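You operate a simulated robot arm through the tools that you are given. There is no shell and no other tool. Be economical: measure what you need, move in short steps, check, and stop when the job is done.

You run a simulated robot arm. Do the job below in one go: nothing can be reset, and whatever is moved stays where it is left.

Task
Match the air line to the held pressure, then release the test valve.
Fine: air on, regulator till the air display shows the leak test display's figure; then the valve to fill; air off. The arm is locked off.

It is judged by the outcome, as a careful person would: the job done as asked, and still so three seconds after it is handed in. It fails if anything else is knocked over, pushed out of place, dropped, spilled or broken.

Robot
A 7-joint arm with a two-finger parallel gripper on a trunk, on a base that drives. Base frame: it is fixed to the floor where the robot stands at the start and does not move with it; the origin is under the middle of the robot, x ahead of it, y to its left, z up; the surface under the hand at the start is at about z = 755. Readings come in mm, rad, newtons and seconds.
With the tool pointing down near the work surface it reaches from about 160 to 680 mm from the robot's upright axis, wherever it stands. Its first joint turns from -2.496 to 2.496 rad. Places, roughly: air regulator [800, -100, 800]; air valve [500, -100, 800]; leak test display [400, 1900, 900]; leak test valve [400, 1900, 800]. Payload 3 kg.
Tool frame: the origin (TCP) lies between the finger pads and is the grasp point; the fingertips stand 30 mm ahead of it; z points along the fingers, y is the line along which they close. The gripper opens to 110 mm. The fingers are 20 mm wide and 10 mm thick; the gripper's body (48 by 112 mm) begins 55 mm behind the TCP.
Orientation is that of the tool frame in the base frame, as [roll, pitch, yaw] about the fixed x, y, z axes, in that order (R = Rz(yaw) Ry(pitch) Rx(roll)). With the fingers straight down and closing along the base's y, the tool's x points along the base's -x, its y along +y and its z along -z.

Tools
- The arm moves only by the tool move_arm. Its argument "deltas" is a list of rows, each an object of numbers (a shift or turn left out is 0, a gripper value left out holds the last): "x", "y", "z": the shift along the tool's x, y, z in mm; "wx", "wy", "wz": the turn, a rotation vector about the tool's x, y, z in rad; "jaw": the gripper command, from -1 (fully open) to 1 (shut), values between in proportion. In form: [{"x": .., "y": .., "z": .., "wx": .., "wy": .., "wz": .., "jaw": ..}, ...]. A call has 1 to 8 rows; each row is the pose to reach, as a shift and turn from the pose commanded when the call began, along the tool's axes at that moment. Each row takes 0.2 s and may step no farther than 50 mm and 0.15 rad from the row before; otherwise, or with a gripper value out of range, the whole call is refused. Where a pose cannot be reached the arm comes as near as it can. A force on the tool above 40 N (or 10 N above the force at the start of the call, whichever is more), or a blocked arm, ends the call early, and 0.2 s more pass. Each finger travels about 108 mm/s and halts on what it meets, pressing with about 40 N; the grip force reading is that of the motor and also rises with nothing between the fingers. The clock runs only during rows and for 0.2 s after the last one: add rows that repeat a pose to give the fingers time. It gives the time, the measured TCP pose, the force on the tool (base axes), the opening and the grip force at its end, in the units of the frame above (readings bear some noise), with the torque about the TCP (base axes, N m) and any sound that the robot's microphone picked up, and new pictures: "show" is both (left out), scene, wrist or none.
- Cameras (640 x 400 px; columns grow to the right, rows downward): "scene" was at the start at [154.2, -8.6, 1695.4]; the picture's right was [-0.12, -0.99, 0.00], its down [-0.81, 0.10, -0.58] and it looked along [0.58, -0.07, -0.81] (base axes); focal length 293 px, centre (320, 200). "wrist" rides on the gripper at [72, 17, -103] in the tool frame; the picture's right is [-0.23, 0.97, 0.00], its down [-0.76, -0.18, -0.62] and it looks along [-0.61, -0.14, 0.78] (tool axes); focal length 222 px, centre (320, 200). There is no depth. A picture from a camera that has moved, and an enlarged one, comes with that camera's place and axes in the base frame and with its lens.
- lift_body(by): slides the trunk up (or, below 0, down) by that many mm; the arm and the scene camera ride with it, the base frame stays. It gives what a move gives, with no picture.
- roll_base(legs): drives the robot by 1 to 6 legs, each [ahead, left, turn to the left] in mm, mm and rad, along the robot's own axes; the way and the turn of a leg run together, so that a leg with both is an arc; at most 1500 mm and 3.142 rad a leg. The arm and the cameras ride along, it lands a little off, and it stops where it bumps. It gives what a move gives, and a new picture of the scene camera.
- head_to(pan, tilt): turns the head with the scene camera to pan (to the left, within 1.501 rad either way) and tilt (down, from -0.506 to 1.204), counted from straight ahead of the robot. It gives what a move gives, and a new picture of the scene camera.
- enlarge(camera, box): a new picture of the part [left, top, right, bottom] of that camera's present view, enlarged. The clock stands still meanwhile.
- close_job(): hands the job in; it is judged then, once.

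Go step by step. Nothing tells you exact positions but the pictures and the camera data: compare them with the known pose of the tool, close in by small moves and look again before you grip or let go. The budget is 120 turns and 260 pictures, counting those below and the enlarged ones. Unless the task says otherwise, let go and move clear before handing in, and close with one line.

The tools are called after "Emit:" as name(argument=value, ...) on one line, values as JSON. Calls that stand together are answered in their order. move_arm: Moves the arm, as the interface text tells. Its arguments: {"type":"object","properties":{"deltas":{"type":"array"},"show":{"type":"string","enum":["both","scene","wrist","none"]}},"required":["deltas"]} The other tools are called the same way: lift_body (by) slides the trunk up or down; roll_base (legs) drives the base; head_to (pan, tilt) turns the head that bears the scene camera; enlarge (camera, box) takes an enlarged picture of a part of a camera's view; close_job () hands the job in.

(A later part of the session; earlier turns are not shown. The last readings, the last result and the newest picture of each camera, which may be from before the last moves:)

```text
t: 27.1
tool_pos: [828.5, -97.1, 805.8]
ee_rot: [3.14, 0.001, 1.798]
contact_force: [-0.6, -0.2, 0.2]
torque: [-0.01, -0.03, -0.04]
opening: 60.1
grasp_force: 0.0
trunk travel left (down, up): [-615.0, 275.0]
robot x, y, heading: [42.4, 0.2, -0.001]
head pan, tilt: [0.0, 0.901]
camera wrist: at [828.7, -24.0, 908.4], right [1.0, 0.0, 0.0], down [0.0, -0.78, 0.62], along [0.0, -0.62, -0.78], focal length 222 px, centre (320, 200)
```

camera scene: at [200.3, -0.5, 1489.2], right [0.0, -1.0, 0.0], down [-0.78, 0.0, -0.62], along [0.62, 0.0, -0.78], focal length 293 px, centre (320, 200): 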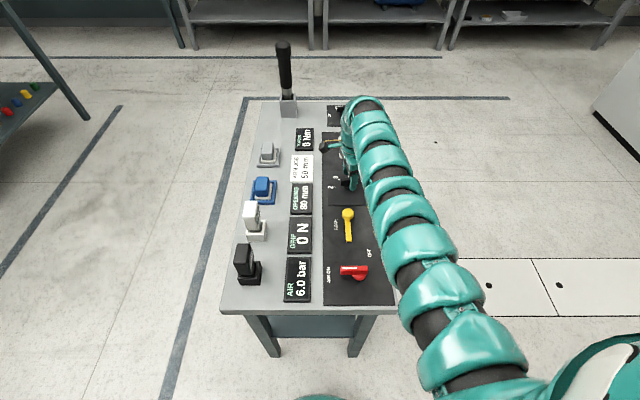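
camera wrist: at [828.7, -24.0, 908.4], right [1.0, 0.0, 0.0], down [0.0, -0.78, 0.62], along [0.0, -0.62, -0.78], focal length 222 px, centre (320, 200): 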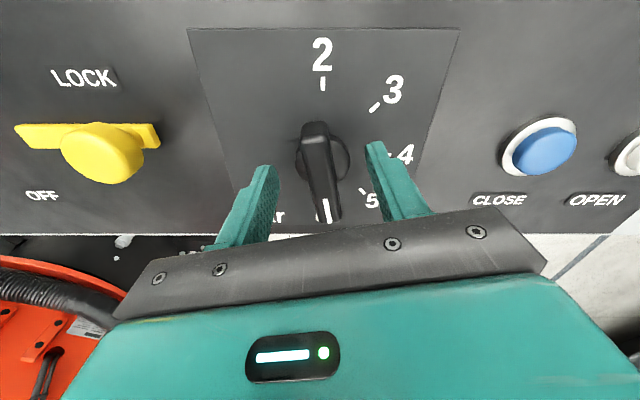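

Well centred; closing on the knob.

Emit:
move_arm(deltas=[{"jaw": 0.5}, {"jaw": 1}, {"jaw": 1}, {"jaw": 1}])

Emit:
enlarge(camera="scene", box=[270, 170, 390, 330])

```text
t: 28.1
tool_pos: [829.3, -96.6, 805.3]
ee_rot: [3.139, 0.001, 1.8]
contact_force: [10.8, 3.2, 5.8]
torque: [0.58, 0.13, 0.02]
opening: 15.9
grasp_force: 44.5
trunk travel left (down, up): [-615.0, 275.0]
robot x, y, heading: [44.4, -3.3, -0.006]
head pan, tilt: [0.0, 0.901]
camera scene: at [201.0, -0.2, 1489.2], right [0.0, -1.0, 0.0], down [-0.78, 0.0, -0.62], along [0.62, 0.0, -0.78], focal length 293 px, centre (320, 200)
camera wrist: at [829.3, -23.1, 909.0], right [1.0, 0.0, 0.0], down [0.0, -0.78, 0.62], along [0.0, -0.62, -0.78], focal length 222 px, centre (320, 200)
```

scene: 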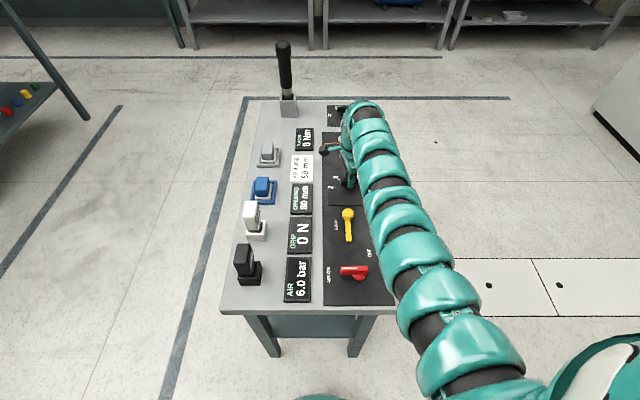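
wrist: 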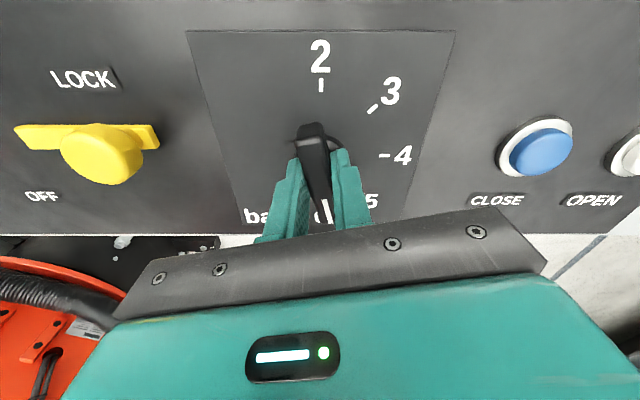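

```text
2.50 times, centred on (330, 250) of scene
camera zoom: at [201.0, -0.2, 1489.2], right [0.0, -1.0, 0.0], down [-0.78, 0.0, -0.62], along [0.62, 0.0, -0.78], focal length 733 px, centre (295, 75)
```

zoom: 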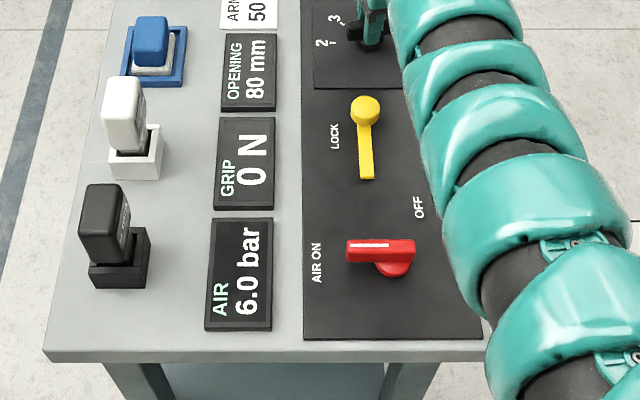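

Gripped at 16 mm. Turn the knob toward lower pressure by 0.45 rad and read.

Emit:
move_arm(deltas=[{"wz": -0.1}, {"wz": -0.2}, {"wz": -0.3}, {"wz": -0.4}, {"wz": -0.5}, {"wz": -0.5}])

Emit:
enlarge(camera="scene", box=[270, 170, 390, 330])

```text
t: 29.5
tool_pos: [828.2, -97.6, 805.8]
ee_rot: [-3.141, -0.001, 2.301]
contact_force: [9.3, 4.4, 12.2]
torque: [0.42, 0.49, 0.02]
opening: 16.2
grasp_force: 45.1
trunk travel left (down, up): [-615.0, 275.0]
robot x, y, heading: [40.3, -2.0, -0.009]
head pan, tilt: [0.0, 0.901]
camera scene: at [199.7, 0.1, 1489.3], right [0.0, -1.0, 0.0], down [-0.78, 0.0, -0.62], along [0.62, 0.0, -0.78], focal length 293 px, centre (320, 200)
camera wrist: at [792.5, -32.8, 908.9], right [0.88, 0.48, 0.0], down [0.38, -0.69, 0.62], along [0.3, -0.55, -0.78], focal length 222 px, centre (320, 200)
```

scene: 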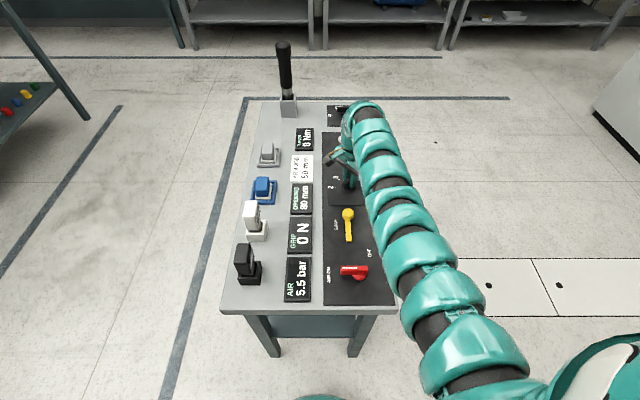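
wrist: 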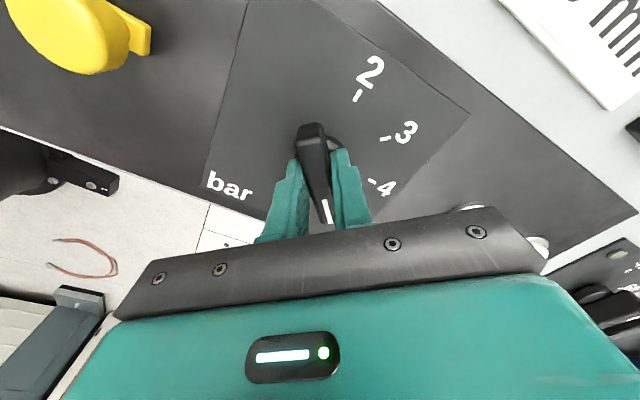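

```text
2.50 times, centred on (330, 250) of scene
camera zoom: at [199.7, 0.1, 1489.3], right [0.0, -1.0, 0.0], down [-0.78, 0.0, -0.62], along [0.62, 0.0, -0.78], focal length 733 px, centre (295, 75)
```

zoom: 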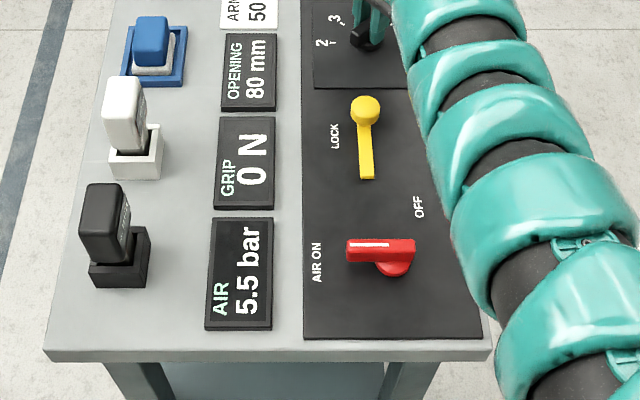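

The display has a lag; I'll hold and read again.

Emit:
move_arm(deltas=[{"x": 0}, {"x": 0}, {"x": 0}, {"x": 0}, {"x": 0}, {"x": 0}], show="none")

Emit:
enlarge(camera="scene", box=[270, 230, 390, 320])

```text
t: 30.9
tool_pos: [826.9, -96.6, 806.3]
ee_rot: [3.141, 0.001, 2.299]
contact_force: [6.2, 5.0, 11.9]
torque: [0.4, 0.2, 0.03]
opening: 15.9
grasp_force: 45.2
trunk travel left (down, up): [-615.0, 275.0]
robot x, y, heading: [42.4, 0.8, -0.001]
head pan, tilt: [0.0, 0.901]
```

```text
4.44 times, centred on (330, 275) of scene
camera zoom: at [199.7, 0.2, 1489.2], right [0.0, -1.0, 0.0], down [-0.78, 0.0, -0.62], along [0.62, 0.0, -0.78], focal length 1302 px, centre (276, -133)
```

zoom: 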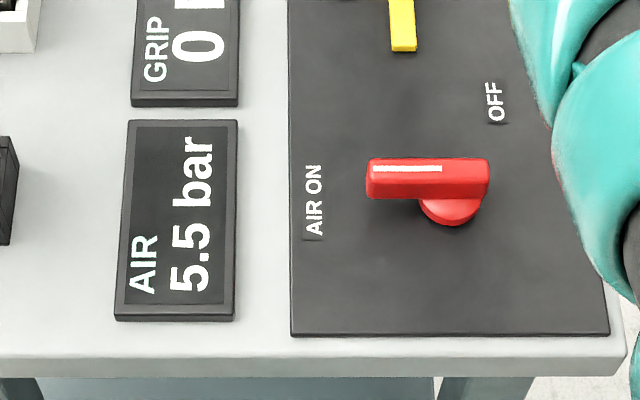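

Steady at 5.5. Continue turning by 0.8 rad and read.

Emit:
move_arm(deltas=[{"wz": -0.12}, {"wz": -0.24}, {"wz": -0.36}, {"wz": -0.48}, {"wz": -0.6}, {"wz": -0.7}, {"wz": -0.8}, {"wz": -0.8}])

Emit:
move_arm(deltas=[{"x": 0}, {"x": 0}, {"x": 0}, {"x": 0}], show="none")

Emit:
enlarge(camera="scene", box=[270, 170, 390, 330])

```text
t: 32.7
tool_pos: [827.7, -99.4, 805.9]
ee_rot: [3.141, -0.001, 3.098]
contact_force: [-8.8, -8.0, 2.3]
torque: [-0.06, -1.29, -0.03]
opening: 15.9
grasp_force: 44.8
trunk travel left (down, up): [-615.0, 275.0]
robot x, y, heading: [43.5, -2.7, -0.004]
head pan, tilt: [0.0, 0.901]
camera scene: at [198.8, -1.5, 1489.2], right [0.0, -1.0, 0.0], down [-0.78, 0.0, -0.62], along [0.62, 0.0, -0.78], focal length 293 px, centre (320, 200)
camera wrist: at [755.7, -80.1, 909.0], right [0.27, 0.96, 0.0], down [0.75, -0.21, 0.62], along [0.6, -0.17, -0.78], focal length 222 px, centre (320, 200)
```

scene: 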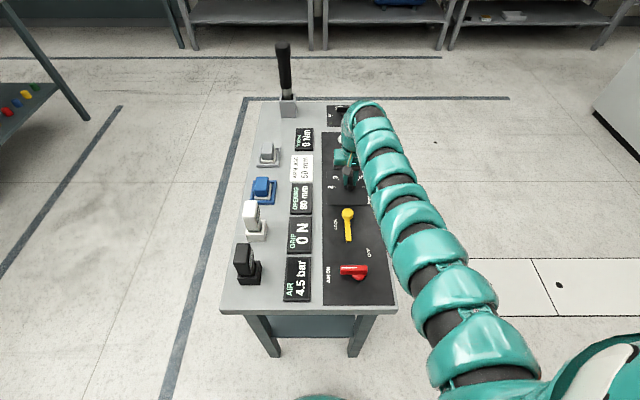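
wrist: 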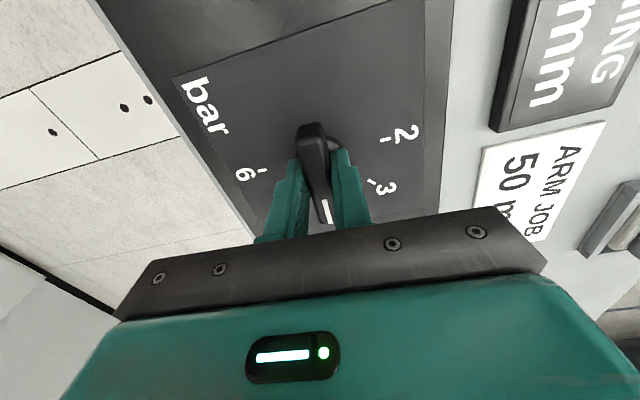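

```text
t: 33.7
tool_pos: [826.6, -99.4, 805.5]
ee_rot: [-3.14, -0.001, 3.097]
contact_force: [-14.3, -13.7, -3.3]
torque: [-0.29, -0.74, -0.03]
opening: 15.8
grasp_force: 45.5
trunk travel left (down, up): [-615.0, 275.0]
robot x, y, heading: [41.8, -0.1, -0.002]
head pan, tilt: [0.0, 0.901]
```

```text
2.50 times, centred on (330, 250) of scene
camera zoom: at [198.9, -2.1, 1489.3], right [0.0, -1.0, 0.0], down [-0.78, 0.0, -0.62], along [0.62, 0.0, -0.78], focal length 733 px, centre (295, 75)
```

zoom: 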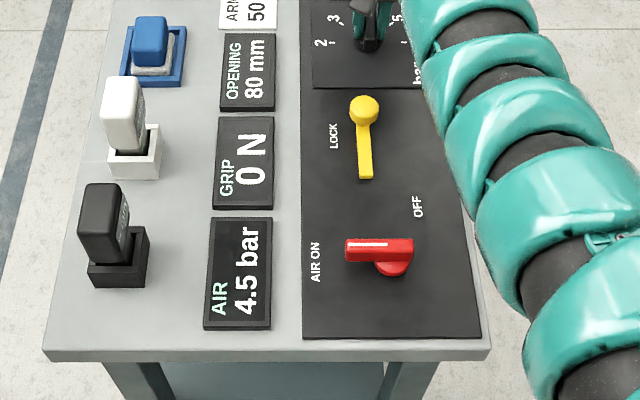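

At 4.5, and readings come in 0.5 steps at about 45° per bar. I turn 0.65 rad more and read.

Emit:
move_arm(deltas=[{"wz": -0.12}, {"wz": -0.24}, {"wz": -0.36}, {"wz": -0.48}, {"wz": -0.58}, {"wz": -0.65}, {"wz": -0.65}, {"wz": -0.65}])

Emit:
move_arm(deltas=[{"x": 0}, {"x": 0}, {"x": 0}, {"x": 0}], show="none")

Emit:
enlarge(camera="scene", box=[270, 170, 390, 330])

```text
t: 35.5
tool_pos: [827.4, -100.3, 806.9]
ee_rot: [3.142, -0.001, -2.535]
contact_force: [-16.4, -30.5, -4.6]
torque: [-0.38, 0.45, -0.04]
opening: 15.8
grasp_force: 45.2
trunk travel left (down, up): [-615.0, 275.0]
robot x, y, heading: [45.3, -0.9, -0.003]
head pan, tilt: [0.0, 0.901]
camera scene: at [199.2, -4.2, 1489.2], right [0.0, -1.0, 0.0], down [-0.78, 0.0, -0.62], along [0.62, 0.0, -0.78], focal length 293 px, centre (320, 200)
camera wrist: at [758.7, -129.1, 909.0], right [-0.37, 0.93, 0.0], down [0.73, 0.29, 0.62], along [0.58, 0.23, -0.78], focal length 222 px, centre (320, 200)
```

scene: 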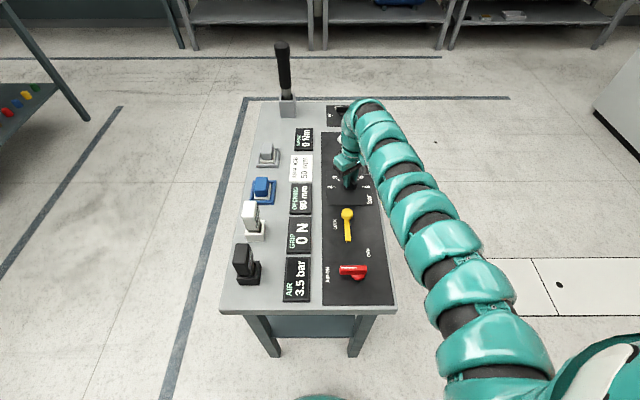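
wrist: 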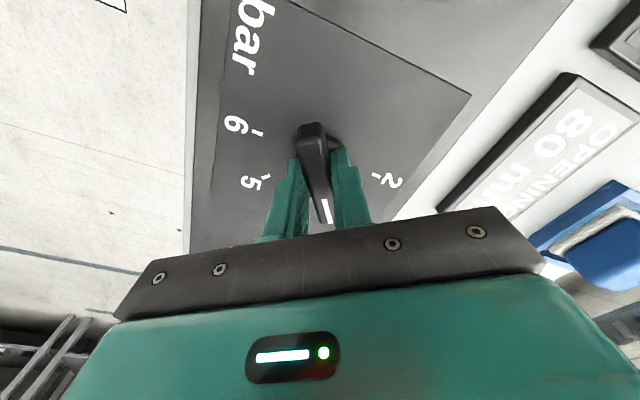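

```text
t: 36.5
tool_pos: [828.2, -99.3, 805.7]
ee_rot: [3.141, -0.001, -2.536]
contact_force: [-17.3, -34.3, -6.5]
torque: [-0.26, 0.23, -0.03]
opening: 15.7
grasp_force: 45.0
trunk travel left (down, up): [-615.0, 275.0]
robot x, y, heading: [44.0, -1.1, -0.001]
head pan, tilt: [0.0, 0.901]
```

```text
2.50 times, centred on (330, 250) of scene
camera zoom: at [199.3, -4.5, 1489.2], right [0.0, -1.0, 0.0], down [-0.78, 0.0, -0.62], along [0.62, 0.0, -0.78], focal length 733 px, centre (295, 75)
```

zoom: 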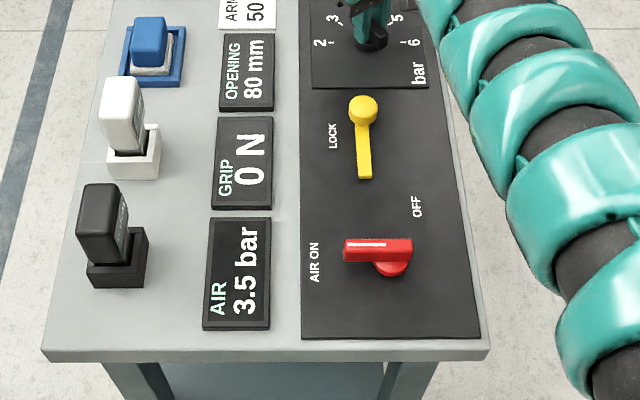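

It shows 3.5 bar. A hair more for margin, then open the jaws and check it holds.

Emit:
move_arm(deltas=[{"wz": -0.05}, {"wz": -0.05}, {"wz": -0.05, "jaw": 0.5}, {"wz": -0.05, "jaw": 0}, {"wz": -0.05, "jaw": 0}])

Emit:
enlarge(camera="scene", box=[270, 170, 390, 330])

```text
t: 37.7
tool_pos: [830.0, -95.9, 805.6]
ee_rot: [3.141, 0.001, -2.484]
contact_force: [0.4, -0.5, 0.6]
torque: [0.02, -0.01, -0.01]
opening: 54.9
grasp_force: 0.1
trunk travel left (down, up): [-615.0, 275.0]
robot x, y, heading: [43.6, -1.9, -0.002]
head pan, tilt: [0.0, 0.901]
camera scene: at [200.3, -0.6, 1489.2], right [0.0, -1.0, 0.0], down [-0.78, 0.0, -0.62], along [0.62, 0.0, -0.78], focal length 293 px, centre (320, 200)
camera wrist: at [761.4, -127.5, 908.7], right [-0.42, 0.91, 0.0], down [0.71, 0.33, 0.62], along [0.57, 0.26, -0.78], focal length 222 px, centre (320, 200)
```

scene: 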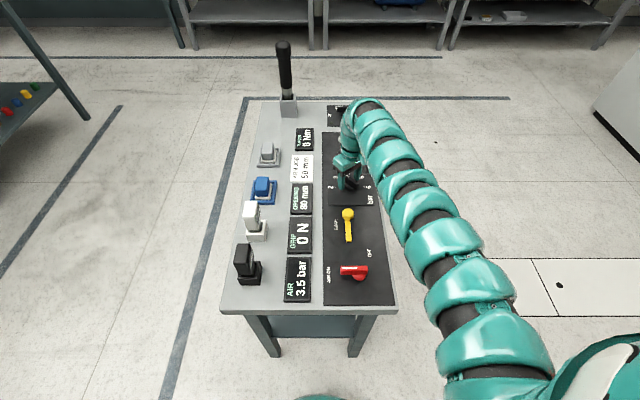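
wrist: 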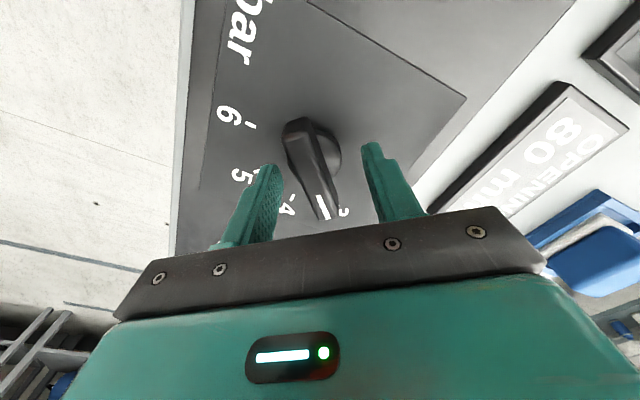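

```text
2.50 times, centred on (330, 250) of scene
camera zoom: at [200.3, -0.6, 1489.2], right [0.0, -1.0, 0.0], down [-0.78, 0.0, -0.62], along [0.62, 0.0, -0.78], focal length 733 px, centre (295, 75)
```

zoom: 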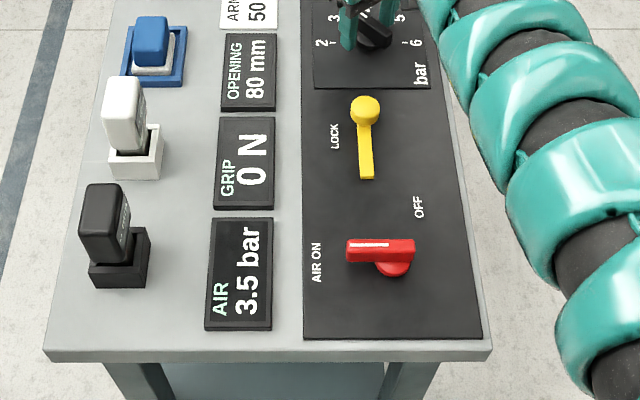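

The knob holds at 3.5 bar. I rise with the trunk, pull the hand in, back off and turn toward the leak test stand.

Emit:
lift_body(by=210)

Emit:
move_arm(deltas=[{"wz": 0.14}, {"wz": 0.28}, {"wz": 0.42}, {"wz": 0.56}, {"wz": 0.66}], show="none")

Emit:
roll_base(legs=[[-250, 0, 0], [0, 0, 1.571]])

```text
t: 40.0
tool_pos: [828.6, -96.9, 1016.4]
ee_rot: [-3.141, -0.002, -2.483]
contact_force: [0.4, -0.6, 0.7]
torque: [0.01, -0.03, 0.02]
opening: 55.1
grasp_force: 0.0
trunk travel left (down, up): [-825.0, 65.0]
robot x, y, heading: [44.3, 2.0, -0.002]
head pan, tilt: [0.0, 0.901]
```

```text
t: 41.2
tool_pos: [829.9, -97.4, 1015.2]
ee_rot: [3.141, 0.0, 3.139]
contact_force: [0.7, -0.5, 0.8]
torque: [0.01, 0.01, 0.01]
opening: 55.1
grasp_force: 0.2
trunk travel left (down, up): [-825.0, 65.0]
robot x, y, heading: [41.4, -4.5, -0.003]
head pan, tilt: [0.0, 0.901]
```

```text
t: 46.8
tool_pos: [-106.5, 787.3, 1015.1]
ee_rot: [-3.141, 0.0, -1.575]
contact_force: [-0.1, 0.1, 0.0]
torque: [-0.01, 0.04, 0.01]
opening: 54.9
grasp_force: 0.1
trunk travel left (down, up): [-825.0, 65.0]
robot x, y, heading: [-202.6, 2.1, 1.568]
head pan, tilt: [0.0, 0.901]
camera scene: at [-202.5, 156.5, 1699.1], right [1.0, -0.01, 0.0], down [0.0, -0.78, -0.62], along [0.0, 0.62, -0.78], focal length 293 px, centre (320, 200)
```

scene: 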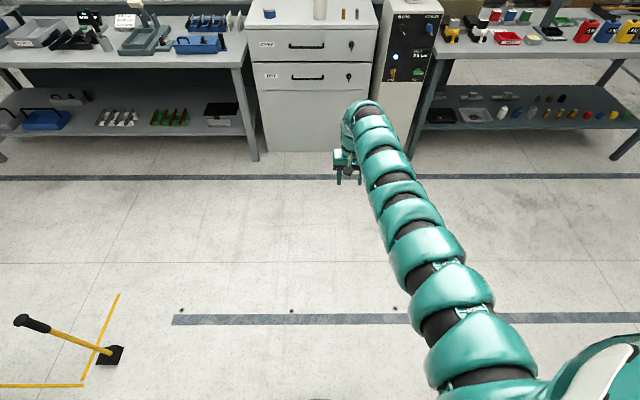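

Path ahead is clear. I'll drive forward and sidestep right to stand before the leak test stand.

Emit:
roll_base(legs=[[750, 0, 0], [0, -545, 0]])

Emit:
head_to(pan=0.0, tilt=0.7)

```text
t: 53.6
tool_pos: [435.3, 1526.8, 1014.3]
ee_rot: [3.141, 0.0, -1.565]
contact_force: [-0.2, 0.4, -0.2]
torque: [0.03, 0.01, 0.02]
opening: 55.0
grasp_force: 0.0
trunk travel left (down, up): [-825.0, 65.0]
robot x, y, heading: [342.6, 739.4, 1.577]
head pan, tilt: [0.0, 0.901]
camera scene: at [346.9, 894.0, 1699.1], right [1.0, 0.01, 0.0], down [0.0, -0.78, -0.62], along [0.0, 0.62, -0.78], focal length 293 px, centre (320, 200)
```

scene: 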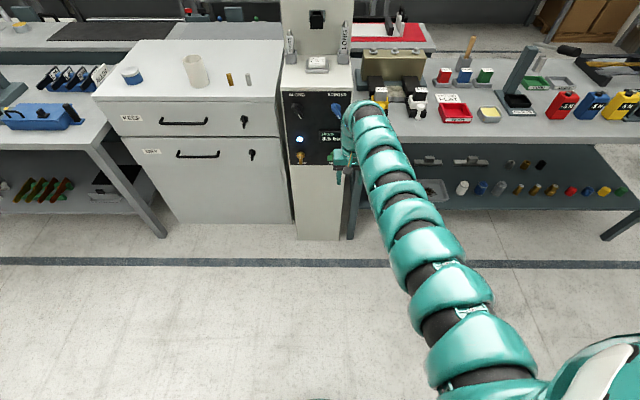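

```text
t: 54.3
tool_pos: [434.5, 1524.8, 1014.4]
ee_rot: [-3.141, 0.002, -1.565]
contact_force: [0.5, 0.5, -0.4]
torque: [0.03, 0.01, 0.04]
opening: 54.8
grasp_force: 0.0
trunk travel left (down, up): [-825.0, 65.0]
robot x, y, heading: [346.6, 738.4, 1.573]
head pan, tilt: [0.0, 0.7]
camera scene: at [346.0, 903.4, 1715.3], right [1.0, 0.01, 0.0], down [0.0, -0.64, -0.76], along [0.0, 0.76, -0.64], focal length 293 px, centre (320, 200)
```

scene: 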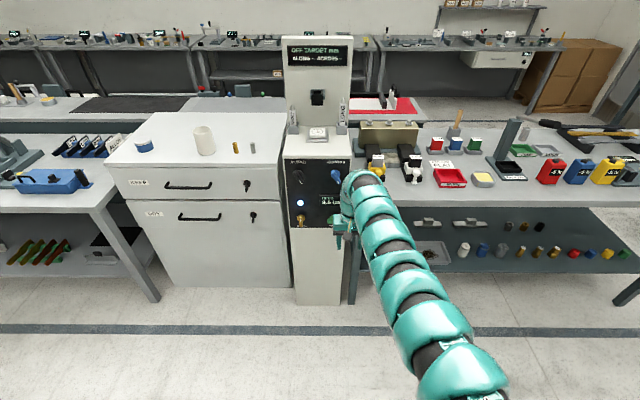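

I'm in front of the stand with the hand about 300 mm short of it. I'll pitch the tool up to point forward at the panel.

Emit:
move_arm(deltas=[{"wy": -0.14, "z": 10}, {"wy": -0.28, "z": 20}, {"wy": -0.42, "z": 30}, {"wy": -0.56, "z": 40}, {"wy": -0.7, "z": 50}, {"wy": -0.84, "z": 60}, {"wy": -0.98, "z": 70}, {"wy": -1.12, "z": 80}], show="scene")

```text
t: 56.1
tool_pos: [433.6, 1525.8, 936.4]
ee_rot: [3.139, 1.122, -1.565]
contact_force: [0.5, 0.0, -0.9]
torque: [-0.03, 0.0, 0.01]
opening: 55.0
grasp_force: 0.1
trunk travel left (down, up): [-825.0, 65.0]
robot x, y, heading: [342.7, 738.9, 1.581]
head pan, tilt: [0.0, 0.7]
camera scene: at [346.2, 903.3, 1715.3], right [1.0, 0.01, 0.0], down [0.0, -0.64, -0.76], along [-0.01, 0.76, -0.64], focal length 293 px, centre (320, 200)
```

scene: 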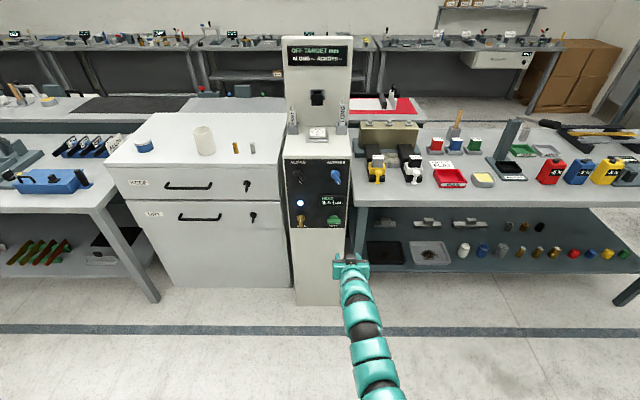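

Good, it tilts freely. Finish the pitch and view the panel up close.

Emit:
move_arm(deltas=[{"wy": -0.14}, {"wy": -0.28}, {"wy": -0.42}, {"wy": -0.447}])

Emit:
enlarge(camera="scene", box=[275, 150, 365, 235])

```text
t: 57.1
tool_pos: [432.2, 1525.2, 934.2]
ee_rot: [2.427, 1.566, -2.278]
contact_force: [-0.4, -0.5, -0.4]
torque: [0.01, 0.01, 0.02]
opening: 55.0
grasp_force: 0.1
out of reach, approached as far as the arm can: row 2, 3
trunk travel left (down, up): [-825.0, 65.0]
robot x, y, heading: [343.5, 738.6, 1.578]
head pan, tilt: [0.0, 0.7]
camera scene: at [348.9, 904.9, 1715.1], right [1.0, 0.01, 0.0], down [0.0, -0.65, -0.76], along [-0.01, 0.76, -0.65], focal length 293 px, centre (320, 200)
camera wrist: at [416.9, 1420.9, 862.5], right [-0.97, -0.01, 0.23], down [0.19, -0.62, 0.76], along [0.14, 0.79, 0.6], focal length 222 px, centre (320, 200)
```

scene: 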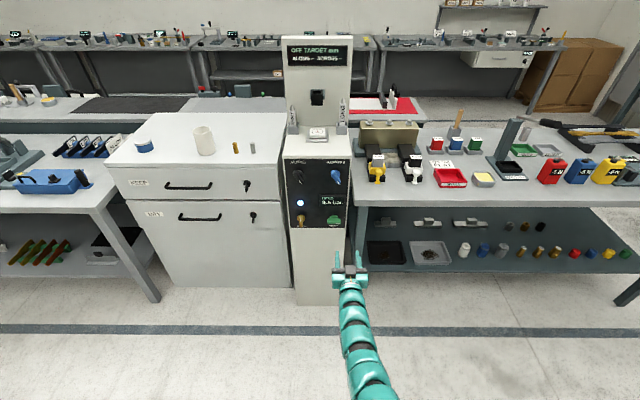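
wrist: 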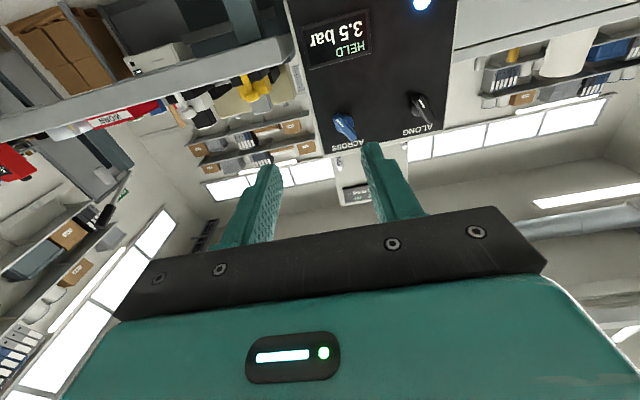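

```text
4.71 times, centred on (320, 192) of scene
camera zoom: at [348.9, 904.9, 1715.1], right [1.0, 0.01, 0.0], down [0.0, -0.65, -0.76], along [-0.01, 0.76, -0.65], focal length 1379 px, centre (320, 235)
```

zoom: 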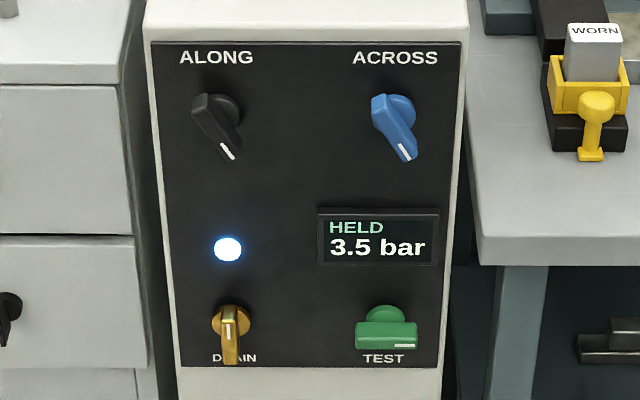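

The held figure is still 3.5 bar. I'll lower the trunk to bring the hand to the valve's height and take a closer look at its labels.

Emit:
lift_body(by=-135)

Emit:
move_arm(deltas=[{"z": 1}])

Emit:
enlarge(camera="wrist", box=[280, 0, 480, 150])

Emit:
enlarge(camera="scene", box=[280, 150, 360, 230])

```text
t: 58.7
tool_pos: [433.9, 1524.4, 800.6]
ee_rot: [3.103, 1.567, -1.602]
contact_force: [0.3, 0.5, -0.2]
torque: [0.0, 0.01, -0.01]
opening: 54.9
grasp_force: 0.1
trunk travel left (down, up): [-690.0, 200.0]
robot x, y, heading: [346.9, 738.3, 1.575]
head pan, tilt: [0.0, 0.7]
```

```text
t: 59.1
tool_pos: [432.6, 1525.3, 800.3]
ee_rot: [3.141, 1.568, -1.565]
contact_force: [-0.2, 0.3, -0.5]
torque: [0.01, 0.02, -0.02]
opening: 55.0
grasp_force: 0.2
trunk travel left (down, up): [-690.0, 200.0]
robot x, y, heading: [343.4, 734.5, 1.58]
head pan, tilt: [0.0, 0.7]
camera scene: at [346.1, 903.3, 1580.3], right [1.0, 0.01, 0.0], down [0.0, -0.64, -0.76], along [0.0, 0.76, -0.64], focal length 293 px, centre (320, 200)
camera wrist: at [417.9, 1420.7, 728.2], right [-0.97, -0.01, 0.23], down [0.18, -0.62, 0.76], along [0.14, 0.79, 0.6], focal length 222 px, centre (320, 200)
```

scene: 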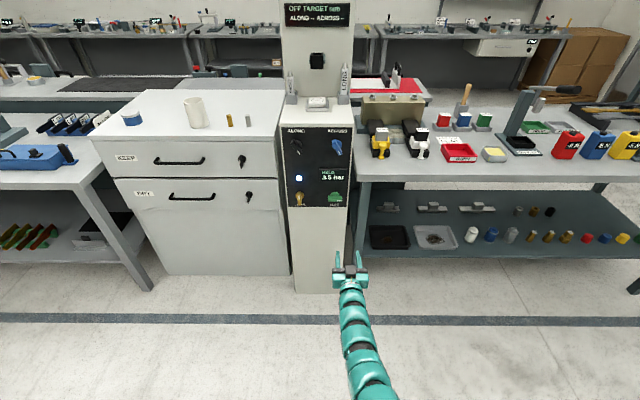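
wrist: 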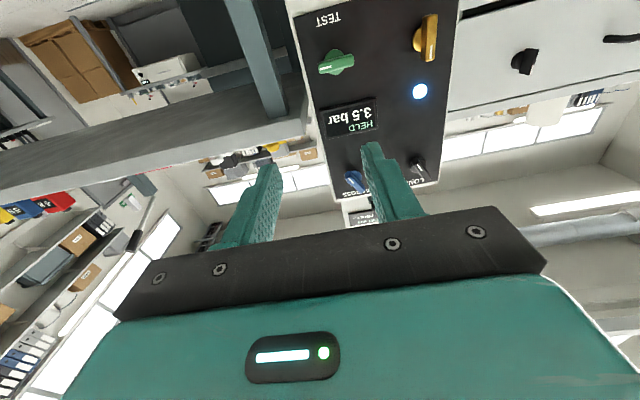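

```text
2.67 times, centred on (380, 75) of wrist
camera zoom: at [417.9, 1420.7, 728.2], right [-0.97, -0.01, 0.23], down [0.18, -0.62, 0.76], along [0.14, 0.79, 0.6], focal length 592 px, centre (160, 533)
```

zoom: 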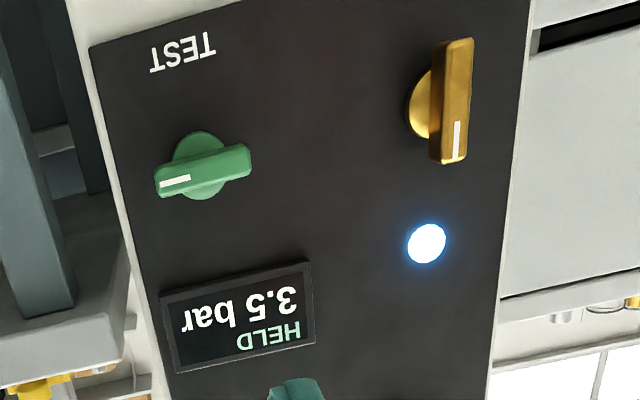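

```text
5.00 times, centred on (320, 190) of scene
camera zoom: at [346.1, 903.3, 1580.3], right [1.0, 0.01, 0.0], down [0.0, -0.64, -0.76], along [0.0, 0.76, -0.64], focal length 1465 px, centre (320, 250)
```

zoom: 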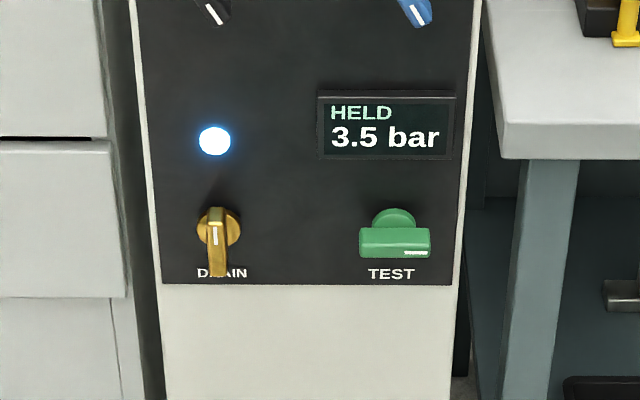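

The green TEST valve's bar is horizontal at about (405, 1865, 784); the only plain labels are names, so I'll feel which quarter-turn is free. I roll the wrist so the jaws will close vertically over the bar.

Emit:
move_arm(deltas=[{"x": 3, "y": 5, "wz": 0.15}, {"x": 6, "y": 10, "wz": 0.3}, {"x": 9, "y": 15, "wz": 0.45}, {"x": 12, "y": 20, "wz": 0.6}, {"x": 15, "y": 25, "wz": 0.75}, {"x": 16, "y": 27, "wz": 0.9}, {"x": 16, "y": 27, "wz": 1.05}, {"x": 16, "y": 27, "wz": 1.2}], show="none")

Emit:
move_arm(deltas=[{"wz": 0.15}, {"wz": 0.3}, {"wz": 0.37}])

```text
t: 60.9
tool_pos: [406.2, 1526.9, 785.4]
ee_rot: [1.578, 0.368, -3.134]
contact_force: [-0.2, -0.1, -0.1]
torque: [0.02, 0.01, 0.03]
opening: 54.8
grasp_force: 0.0
trunk travel left (down, up): [-690.0, 200.0]
robot x, y, heading: [347.2, 735.9, 1.576]
head pan, tilt: [0.0, 0.7]
```

```text
t: 61.7
tool_pos: [405.7, 1526.4, 785.3]
ee_rot: [1.574, -0.002, -3.135]
contact_force: [0.1, 0.7, -0.5]
torque: [0.01, 0.0, 0.02]
opening: 54.8
grasp_force: 0.1
trunk travel left (down, up): [-690.0, 200.0]
robot x, y, heading: [347.5, 739.5, 1.574]
head pan, tilt: [0.0, 0.7]
camera scene: at [346.1, 903.3, 1580.3], right [1.0, 0.01, 0.0], down [0.0, -0.64, -0.76], along [0.0, 0.76, -0.64], focal length 293 px, centre (320, 200)
camera wrist: at [335.6, 1421.5, 802.1], right [0.23, 0.01, 0.97], down [0.77, -0.62, -0.18], along [0.6, 0.79, -0.15], focal length 222 px, centre (320, 200)
```

scene: 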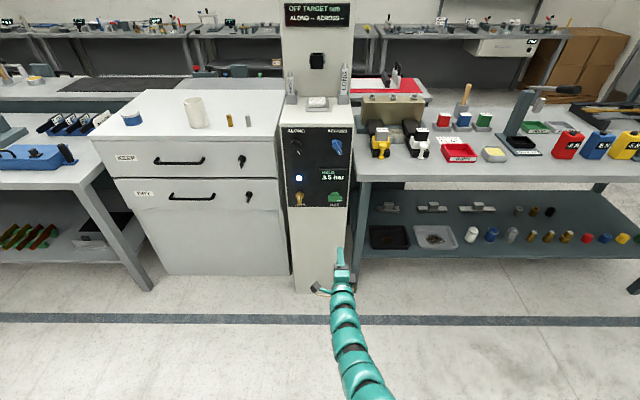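
wrist: 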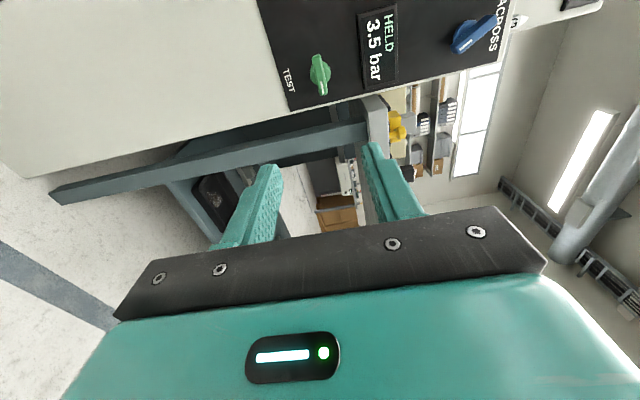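

Valve seen at about (402, 1862, 783), lined up with the hand. I'll drive forward 230 mm.

Emit:
roll_base(legs=[[230, 0, 0]])

Emit:
move_arm(deltas=[{"z": 0.5}], show="wrist")

Emit:
enlarge(camera="scene", box=[280, 180, 400, 270])

```text
t: 63.5
tool_pos: [400.6, 1762.8, 784.4]
ee_rot: [1.576, -0.001, -3.129]
contact_force: [-1.1, -0.3, 0.1]
torque: [0.0, 0.0, 0.0]
opening: 54.9
grasp_force: 0.0
trunk travel left (down, up): [-690.0, 200.0]
robot x, y, heading: [342.2, 976.0, 1.578]
head pan, tilt: [0.0, 0.7]
camera scene: at [343.1, 1140.2, 1580.2], right [1.0, 0.01, 0.0], down [0.01, -0.64, -0.76], along [-0.01, 0.76, -0.64], focal length 293 px, centre (320, 200)
```

scene: 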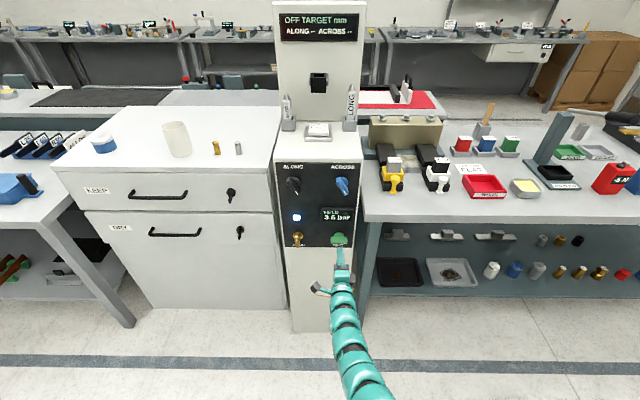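

```text
t: 63.9
tool_pos: [400.7, 1764.0, 785.3]
ee_rot: [1.574, -0.001, -3.131]
contact_force: [0.2, 0.1, -0.4]
torque: [0.03, 0.0, 0.03]
opening: 54.9
grasp_force: 0.0
trunk travel left (down, up): [-690.0, 200.0]
robot x, y, heading: [347.1, 974.8, 1.585]
head pan, tilt: [0.0, 0.7]
camera wrist: at [329.9, 1658.3, 801.9], right [0.23, 0.01, 0.97], down [0.77, -0.61, -0.17], along [0.6, 0.79, -0.14], focal length 222 px, centre (320, 200)
```

wrist: 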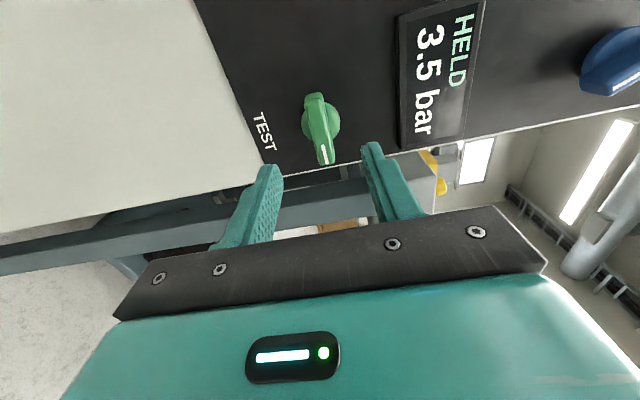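

```text
4.44 times, centred on (340, 225) of scene
camera zoom: at [343.1, 1139.4, 1580.3], right [1.0, 0.01, 0.0], down [0.01, -0.64, -0.76], along [-0.01, 0.76, -0.64], focal length 1302 px, centre (231, 89)
```

zoom: 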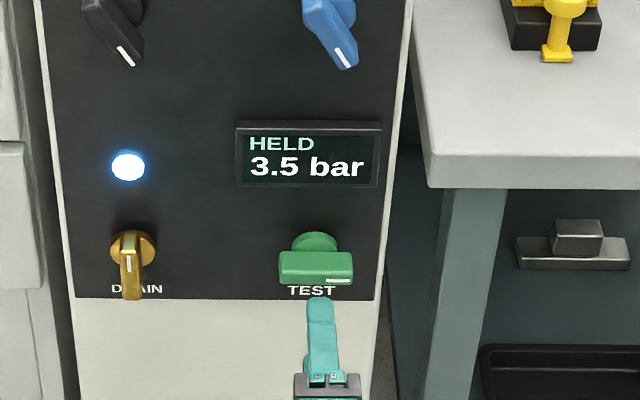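

Triangulation puts the bar centre near (397, 1844, 785). I advance 45 mm with a 4 mm left correction.

Emit:
move_arm(deltas=[{"x": 3, "z": 20, "jaw": 0}, {"x": 3.5, "z": 40}], show="wrist")

```text
t: 64.5
tool_pos: [398.5, 1801.5, 785.3]
ee_rot: [1.576, 0.001, -3.129]
contact_force: [0.0, -0.3, -0.2]
torque: [0.02, 0.01, 0.04]
opening: 55.0
grasp_force: 0.1
trunk travel left (down, up): [-690.0, 200.0]
robot x, y, heading: [341.0, 975.4, 1.585]
head pan, tilt: [0.0, 0.7]
camera wrist: at [326.9, 1697.4, 801.2], right [0.23, 0.01, 0.97], down [0.77, -0.62, -0.17], along [0.6, 0.79, -0.15], focal length 222 px, centre (320, 200)
```

wrist: 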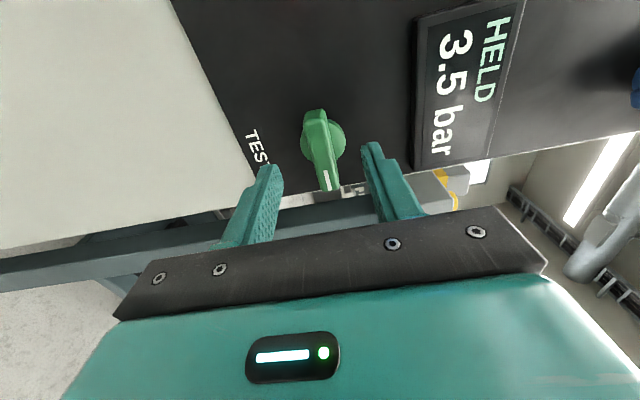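

Needs about 20 mm more for the same purchase as on the other knob.

Emit:
move_arm(deltas=[{"z": 10}, {"z": 20}], show="wrist")

```text
t: 65.1
tool_pos: [397.9, 1822.8, 785.2]
ee_rot: [1.576, 0.001, -3.131]
contact_force: [1.4, 0.4, 0.8]
torque: [0.02, -0.02, 0.11]
opening: 55.1
grasp_force: 0.1
trunk travel left (down, up): [-690.0, 200.0]
robot x, y, heading: [342.6, 973.9, 1.574]
head pan, tilt: [0.0, 0.7]
camera wrist: at [326.7, 1717.8, 801.7], right [0.23, 0.01, 0.97], down [0.77, -0.62, -0.17], along [0.6, 0.79, -0.14], focal length 222 px, centre (320, 200)
```

wrist: 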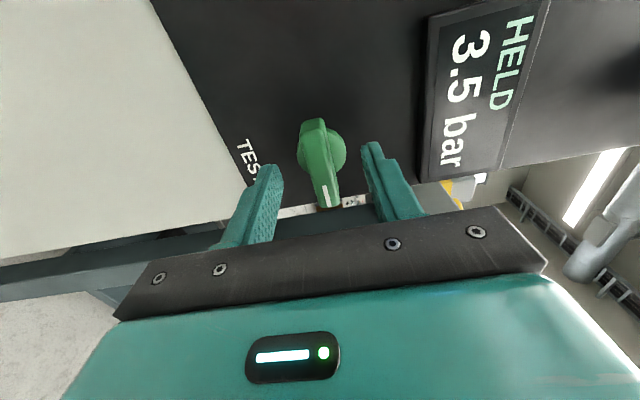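

Good overlap; close the jaws on the bar.

Emit:
move_arm(deltas=[{"z": 3, "jaw": 0.5}, {"z": 3, "jaw": 1}, {"z": 3, "jaw": 1}, {"z": 3, "jaw": 1}], show="wrist")

```text
t: 66.1
tool_pos: [396.5, 1823.6, 784.6]
ee_rot: [1.577, -0.001, -3.127]
contact_force: [1.7, -12.0, -4.5]
torque: [0.06, 0.01, -1.18]
opening: 16.0
grasp_force: 44.9
out of reach, approached as far as the arm can: row 1, 2
trunk travel left (down, up): [-690.0, 200.0]
robot x, y, heading: [343.1, 971.1, 1.584]
head pan, tilt: [0.0, 0.7]
camera wrist: at [326.1, 1717.9, 802.2], right [0.23, 0.01, 0.97], down [0.77, -0.61, -0.17], along [0.6, 0.79, -0.15], focal length 222 px, centre (320, 200)
```

wrist: 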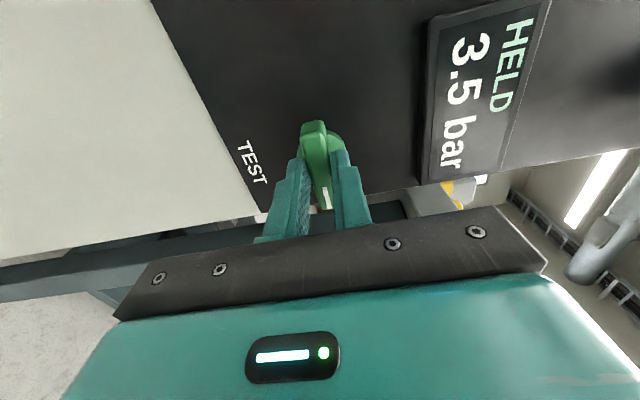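

Gripped at 16 mm. I try a gentle counter-clockwise turn first (bar's mark going up).

Emit:
move_arm(deltas=[{"wz": -0.08}, {"wz": -0.16}, {"wz": -0.25}], show="wrist")

```text
t: 66.7
tool_pos: [397.0, 1823.0, 785.7]
ee_rot: [1.586, 0.151, -3.126]
contact_force: [-1.3, 17.2, -9.7]
torque: [0.13, 0.05, -0.48]
opening: 15.8
grasp_force: 45.2
out of reach, approached as far as the arm can: row 2
trunk travel left (down, up): [-690.0, 200.0]
robot x, y, heading: [341.8, 972.6, 1.585]
head pan, tilt: [0.0, 0.7]
stopped in row 3: the force on the tool passed its limit at 56 N (the readings are from after the stop); the commanded pose is now the measured one
camera wrist: at [324.5, 1717.8, 791.9], right [0.08, 0.02, 1.0], down [0.79, -0.61, -0.05], along [0.61, 0.79, -0.06], focal length 222 px, centre (320, 200)
```

wrist: 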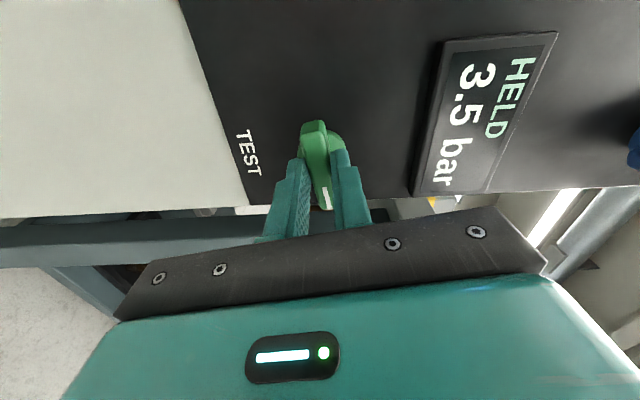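

The bar turns freely this way (0.15 rad so far), but the arm is at its reach limit. I'll let go, draw back, bring the base 80 mm closer, and regrip.

Emit:
move_arm(deltas=[{"jaw": 0.5}, {"jaw": 0}, {"jaw": 0}, {"z": -40}, {"z": -80}, {"z": -110}], show="none")

Emit:
roll_base(legs=[[80, 0, 0]])

Emit:
move_arm(deltas=[{"z": 0.5}], show="wrist")

```text
t: 68.1
tool_pos: [387.0, 1709.7, 789.2]
ee_rot: [1.58, 0.153, -3.117]
contact_force: [9.4, 2.4, 0.3]
torque: [-0.08, 0.01, 0.76]
opening: 54.8
grasp_force: 0.0
trunk travel left (down, up): [-690.0, 200.0]
robot x, y, heading: [345.5, 971.4, 1.583]
head pan, tilt: [0.0, 0.7]
```

```text
t: 69.2
tool_pos: [394.9, 1795.8, 787.6]
ee_rot: [1.585, 0.151, -3.126]
contact_force: [-0.4, -0.1, -0.5]
torque: [0.03, 0.02, 0.01]
opening: 55.1
grasp_force: 0.0
trunk travel left (down, up): [-690.0, 200.0]
robot x, y, heading: [341.5, 1055.1, 1.587]
head pan, tilt: [0.0, 0.7]
camera scene: at [341.5, 1223.0, 1580.1], right [1.0, 0.01, 0.0], down [0.01, -0.65, -0.76], along [-0.01, 0.76, -0.65], focal length 293 px, centre (320, 200)
```

scene: 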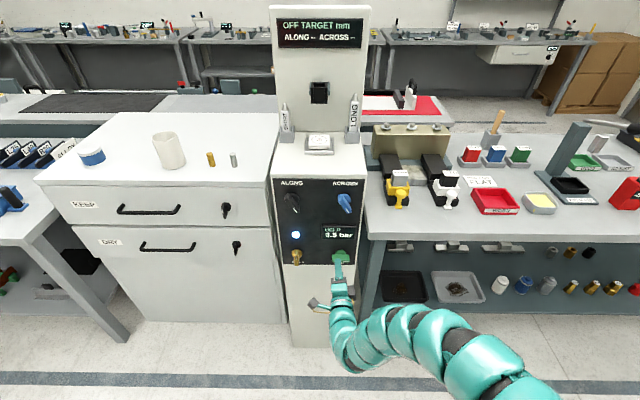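

```text
t: 69.6
tool_pos: [394.2, 1794.9, 788.2]
ee_rot: [1.582, 0.149, -3.124]
contact_force: [-0.2, -0.5, 0.0]
torque: [-0.03, 0.01, -0.01]
opening: 55.1
grasp_force: 0.0
trunk travel left (down, up): [-690.0, 200.0]
robot x, y, heading: [340.1, 1057.5, 1.588]
head pan, tilt: [0.0, 0.7]
camera wrist: at [322.1, 1689.7, 794.2], right [0.08, 0.01, 1.0], down [0.79, -0.61, -0.05], along [0.61, 0.79, -0.06], focal length 222 px, centre (320, 200)
```

wrist: 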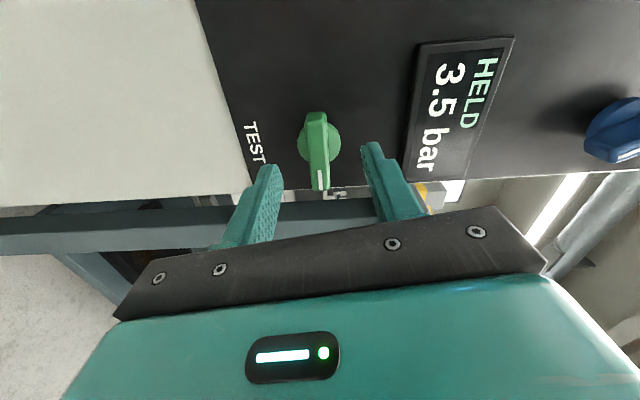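

Regripping: small correction and advance 27 mm, then close.

Emit:
move_arm(deltas=[{"x": -3, "y": -2.5, "z": 14}, {"x": -3, "y": -2.5, "z": 26}, {"x": -3, "y": -2.5, "z": 26, "jaw": 0.5}, {"x": -3, "y": -2.5, "z": 26, "jaw": 1}, {"x": -3, "y": -2.5, "z": 26, "jaw": 1}, {"x": -3, "y": -2.5, "z": 26, "jaw": 1}], show="wrist")

```text
t: 71.0
tool_pos: [397.7, 1820.3, 784.2]
ee_rot: [1.585, 0.15, -3.125]
contact_force: [0.3, -3.7, -3.8]
torque: [-0.04, 0.03, 0.53]
opening: 15.8
grasp_force: 44.8
trunk travel left (down, up): [-690.0, 200.0]
robot x, y, heading: [343.9, 1055.1, 1.584]
head pan, tilt: [0.0, 0.7]
camera wrist: at [325.8, 1714.8, 791.7], right [0.08, 0.01, 1.0], down [0.79, -0.61, -0.05], along [0.61, 0.79, -0.06], focal length 222 px, centre (320, 200)
```

wrist: 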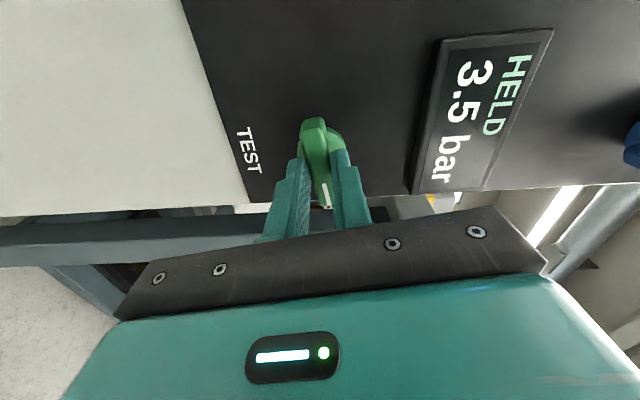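

Gripped again with low forces. Continue counter-clockwise.

Emit:
move_arm(deltas=[{"wz": -0.1}, {"wz": -0.2}, {"wz": -0.3}, {"wz": -0.4}], show="wrist")

```text
t: 72.0
tool_pos: [398.9, 1820.1, 783.4]
ee_rot: [1.591, 0.549, -3.116]
contact_force: [0.9, -17.3, -23.0]
torque: [0.01, 0.12, -0.94]
opening: 15.9
grasp_force: 45.4
trunk travel left (down, up): [-690.0, 200.0]
robot x, y, heading: [340.6, 1053.6, 1.589]
head pan, tilt: [0.0, 0.7]
camera wrist: at [329.7, 1714.6, 761.3], right [-0.32, 0.01, 0.95], down [0.75, -0.61, 0.26], along [0.58, 0.79, 0.18], focal length 222 px, centre (320, 200)
```

wrist: 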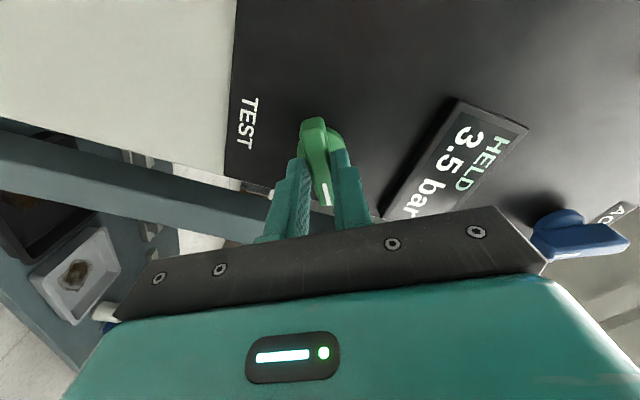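

Turning smoothly. Continue another 0.5 rad with a tiny downward relief.

Emit:
move_arm(deltas=[{"x": 1, "y": -1.5, "wz": -0.1}, {"x": 1, "y": -1.5, "wz": -0.2}, {"x": 1, "y": -1.5, "wz": -0.3}, {"x": 1, "y": -1.5, "wz": -0.4}, {"x": 1, "y": -1.5, "wz": -0.5}], show="wrist")

```text
t: 73.2
tool_pos: [400.7, 1820.2, 782.6]
ee_rot: [1.602, 1.051, -3.102]
contact_force: [16.4, -27.2, -23.5]
torque: [-1.22, 0.08, -0.21]
opening: 16.1
grasp_force: 45.1
trunk travel left (down, up): [-690.0, 200.0]
robot x, y, heading: [341.0, 1055.3, 1.583]
head pan, tilt: [0.0, 0.7]
camera wrist: at [350.8, 1714.7, 728.9], right [-0.73, 0.0, 0.68], down [0.54, -0.61, 0.58], along [0.41, 0.79, 0.44], focal length 222 px, centre (320, 200)
```

wrist: 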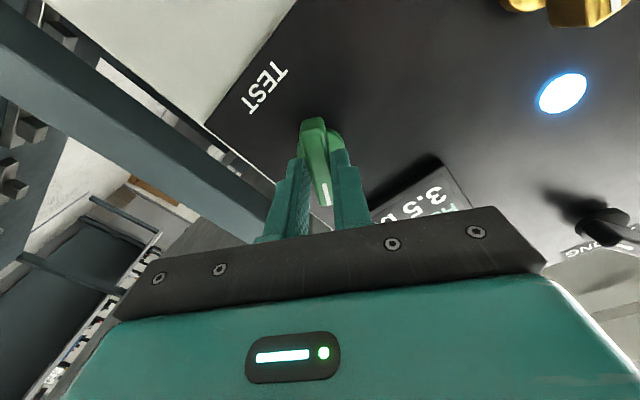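

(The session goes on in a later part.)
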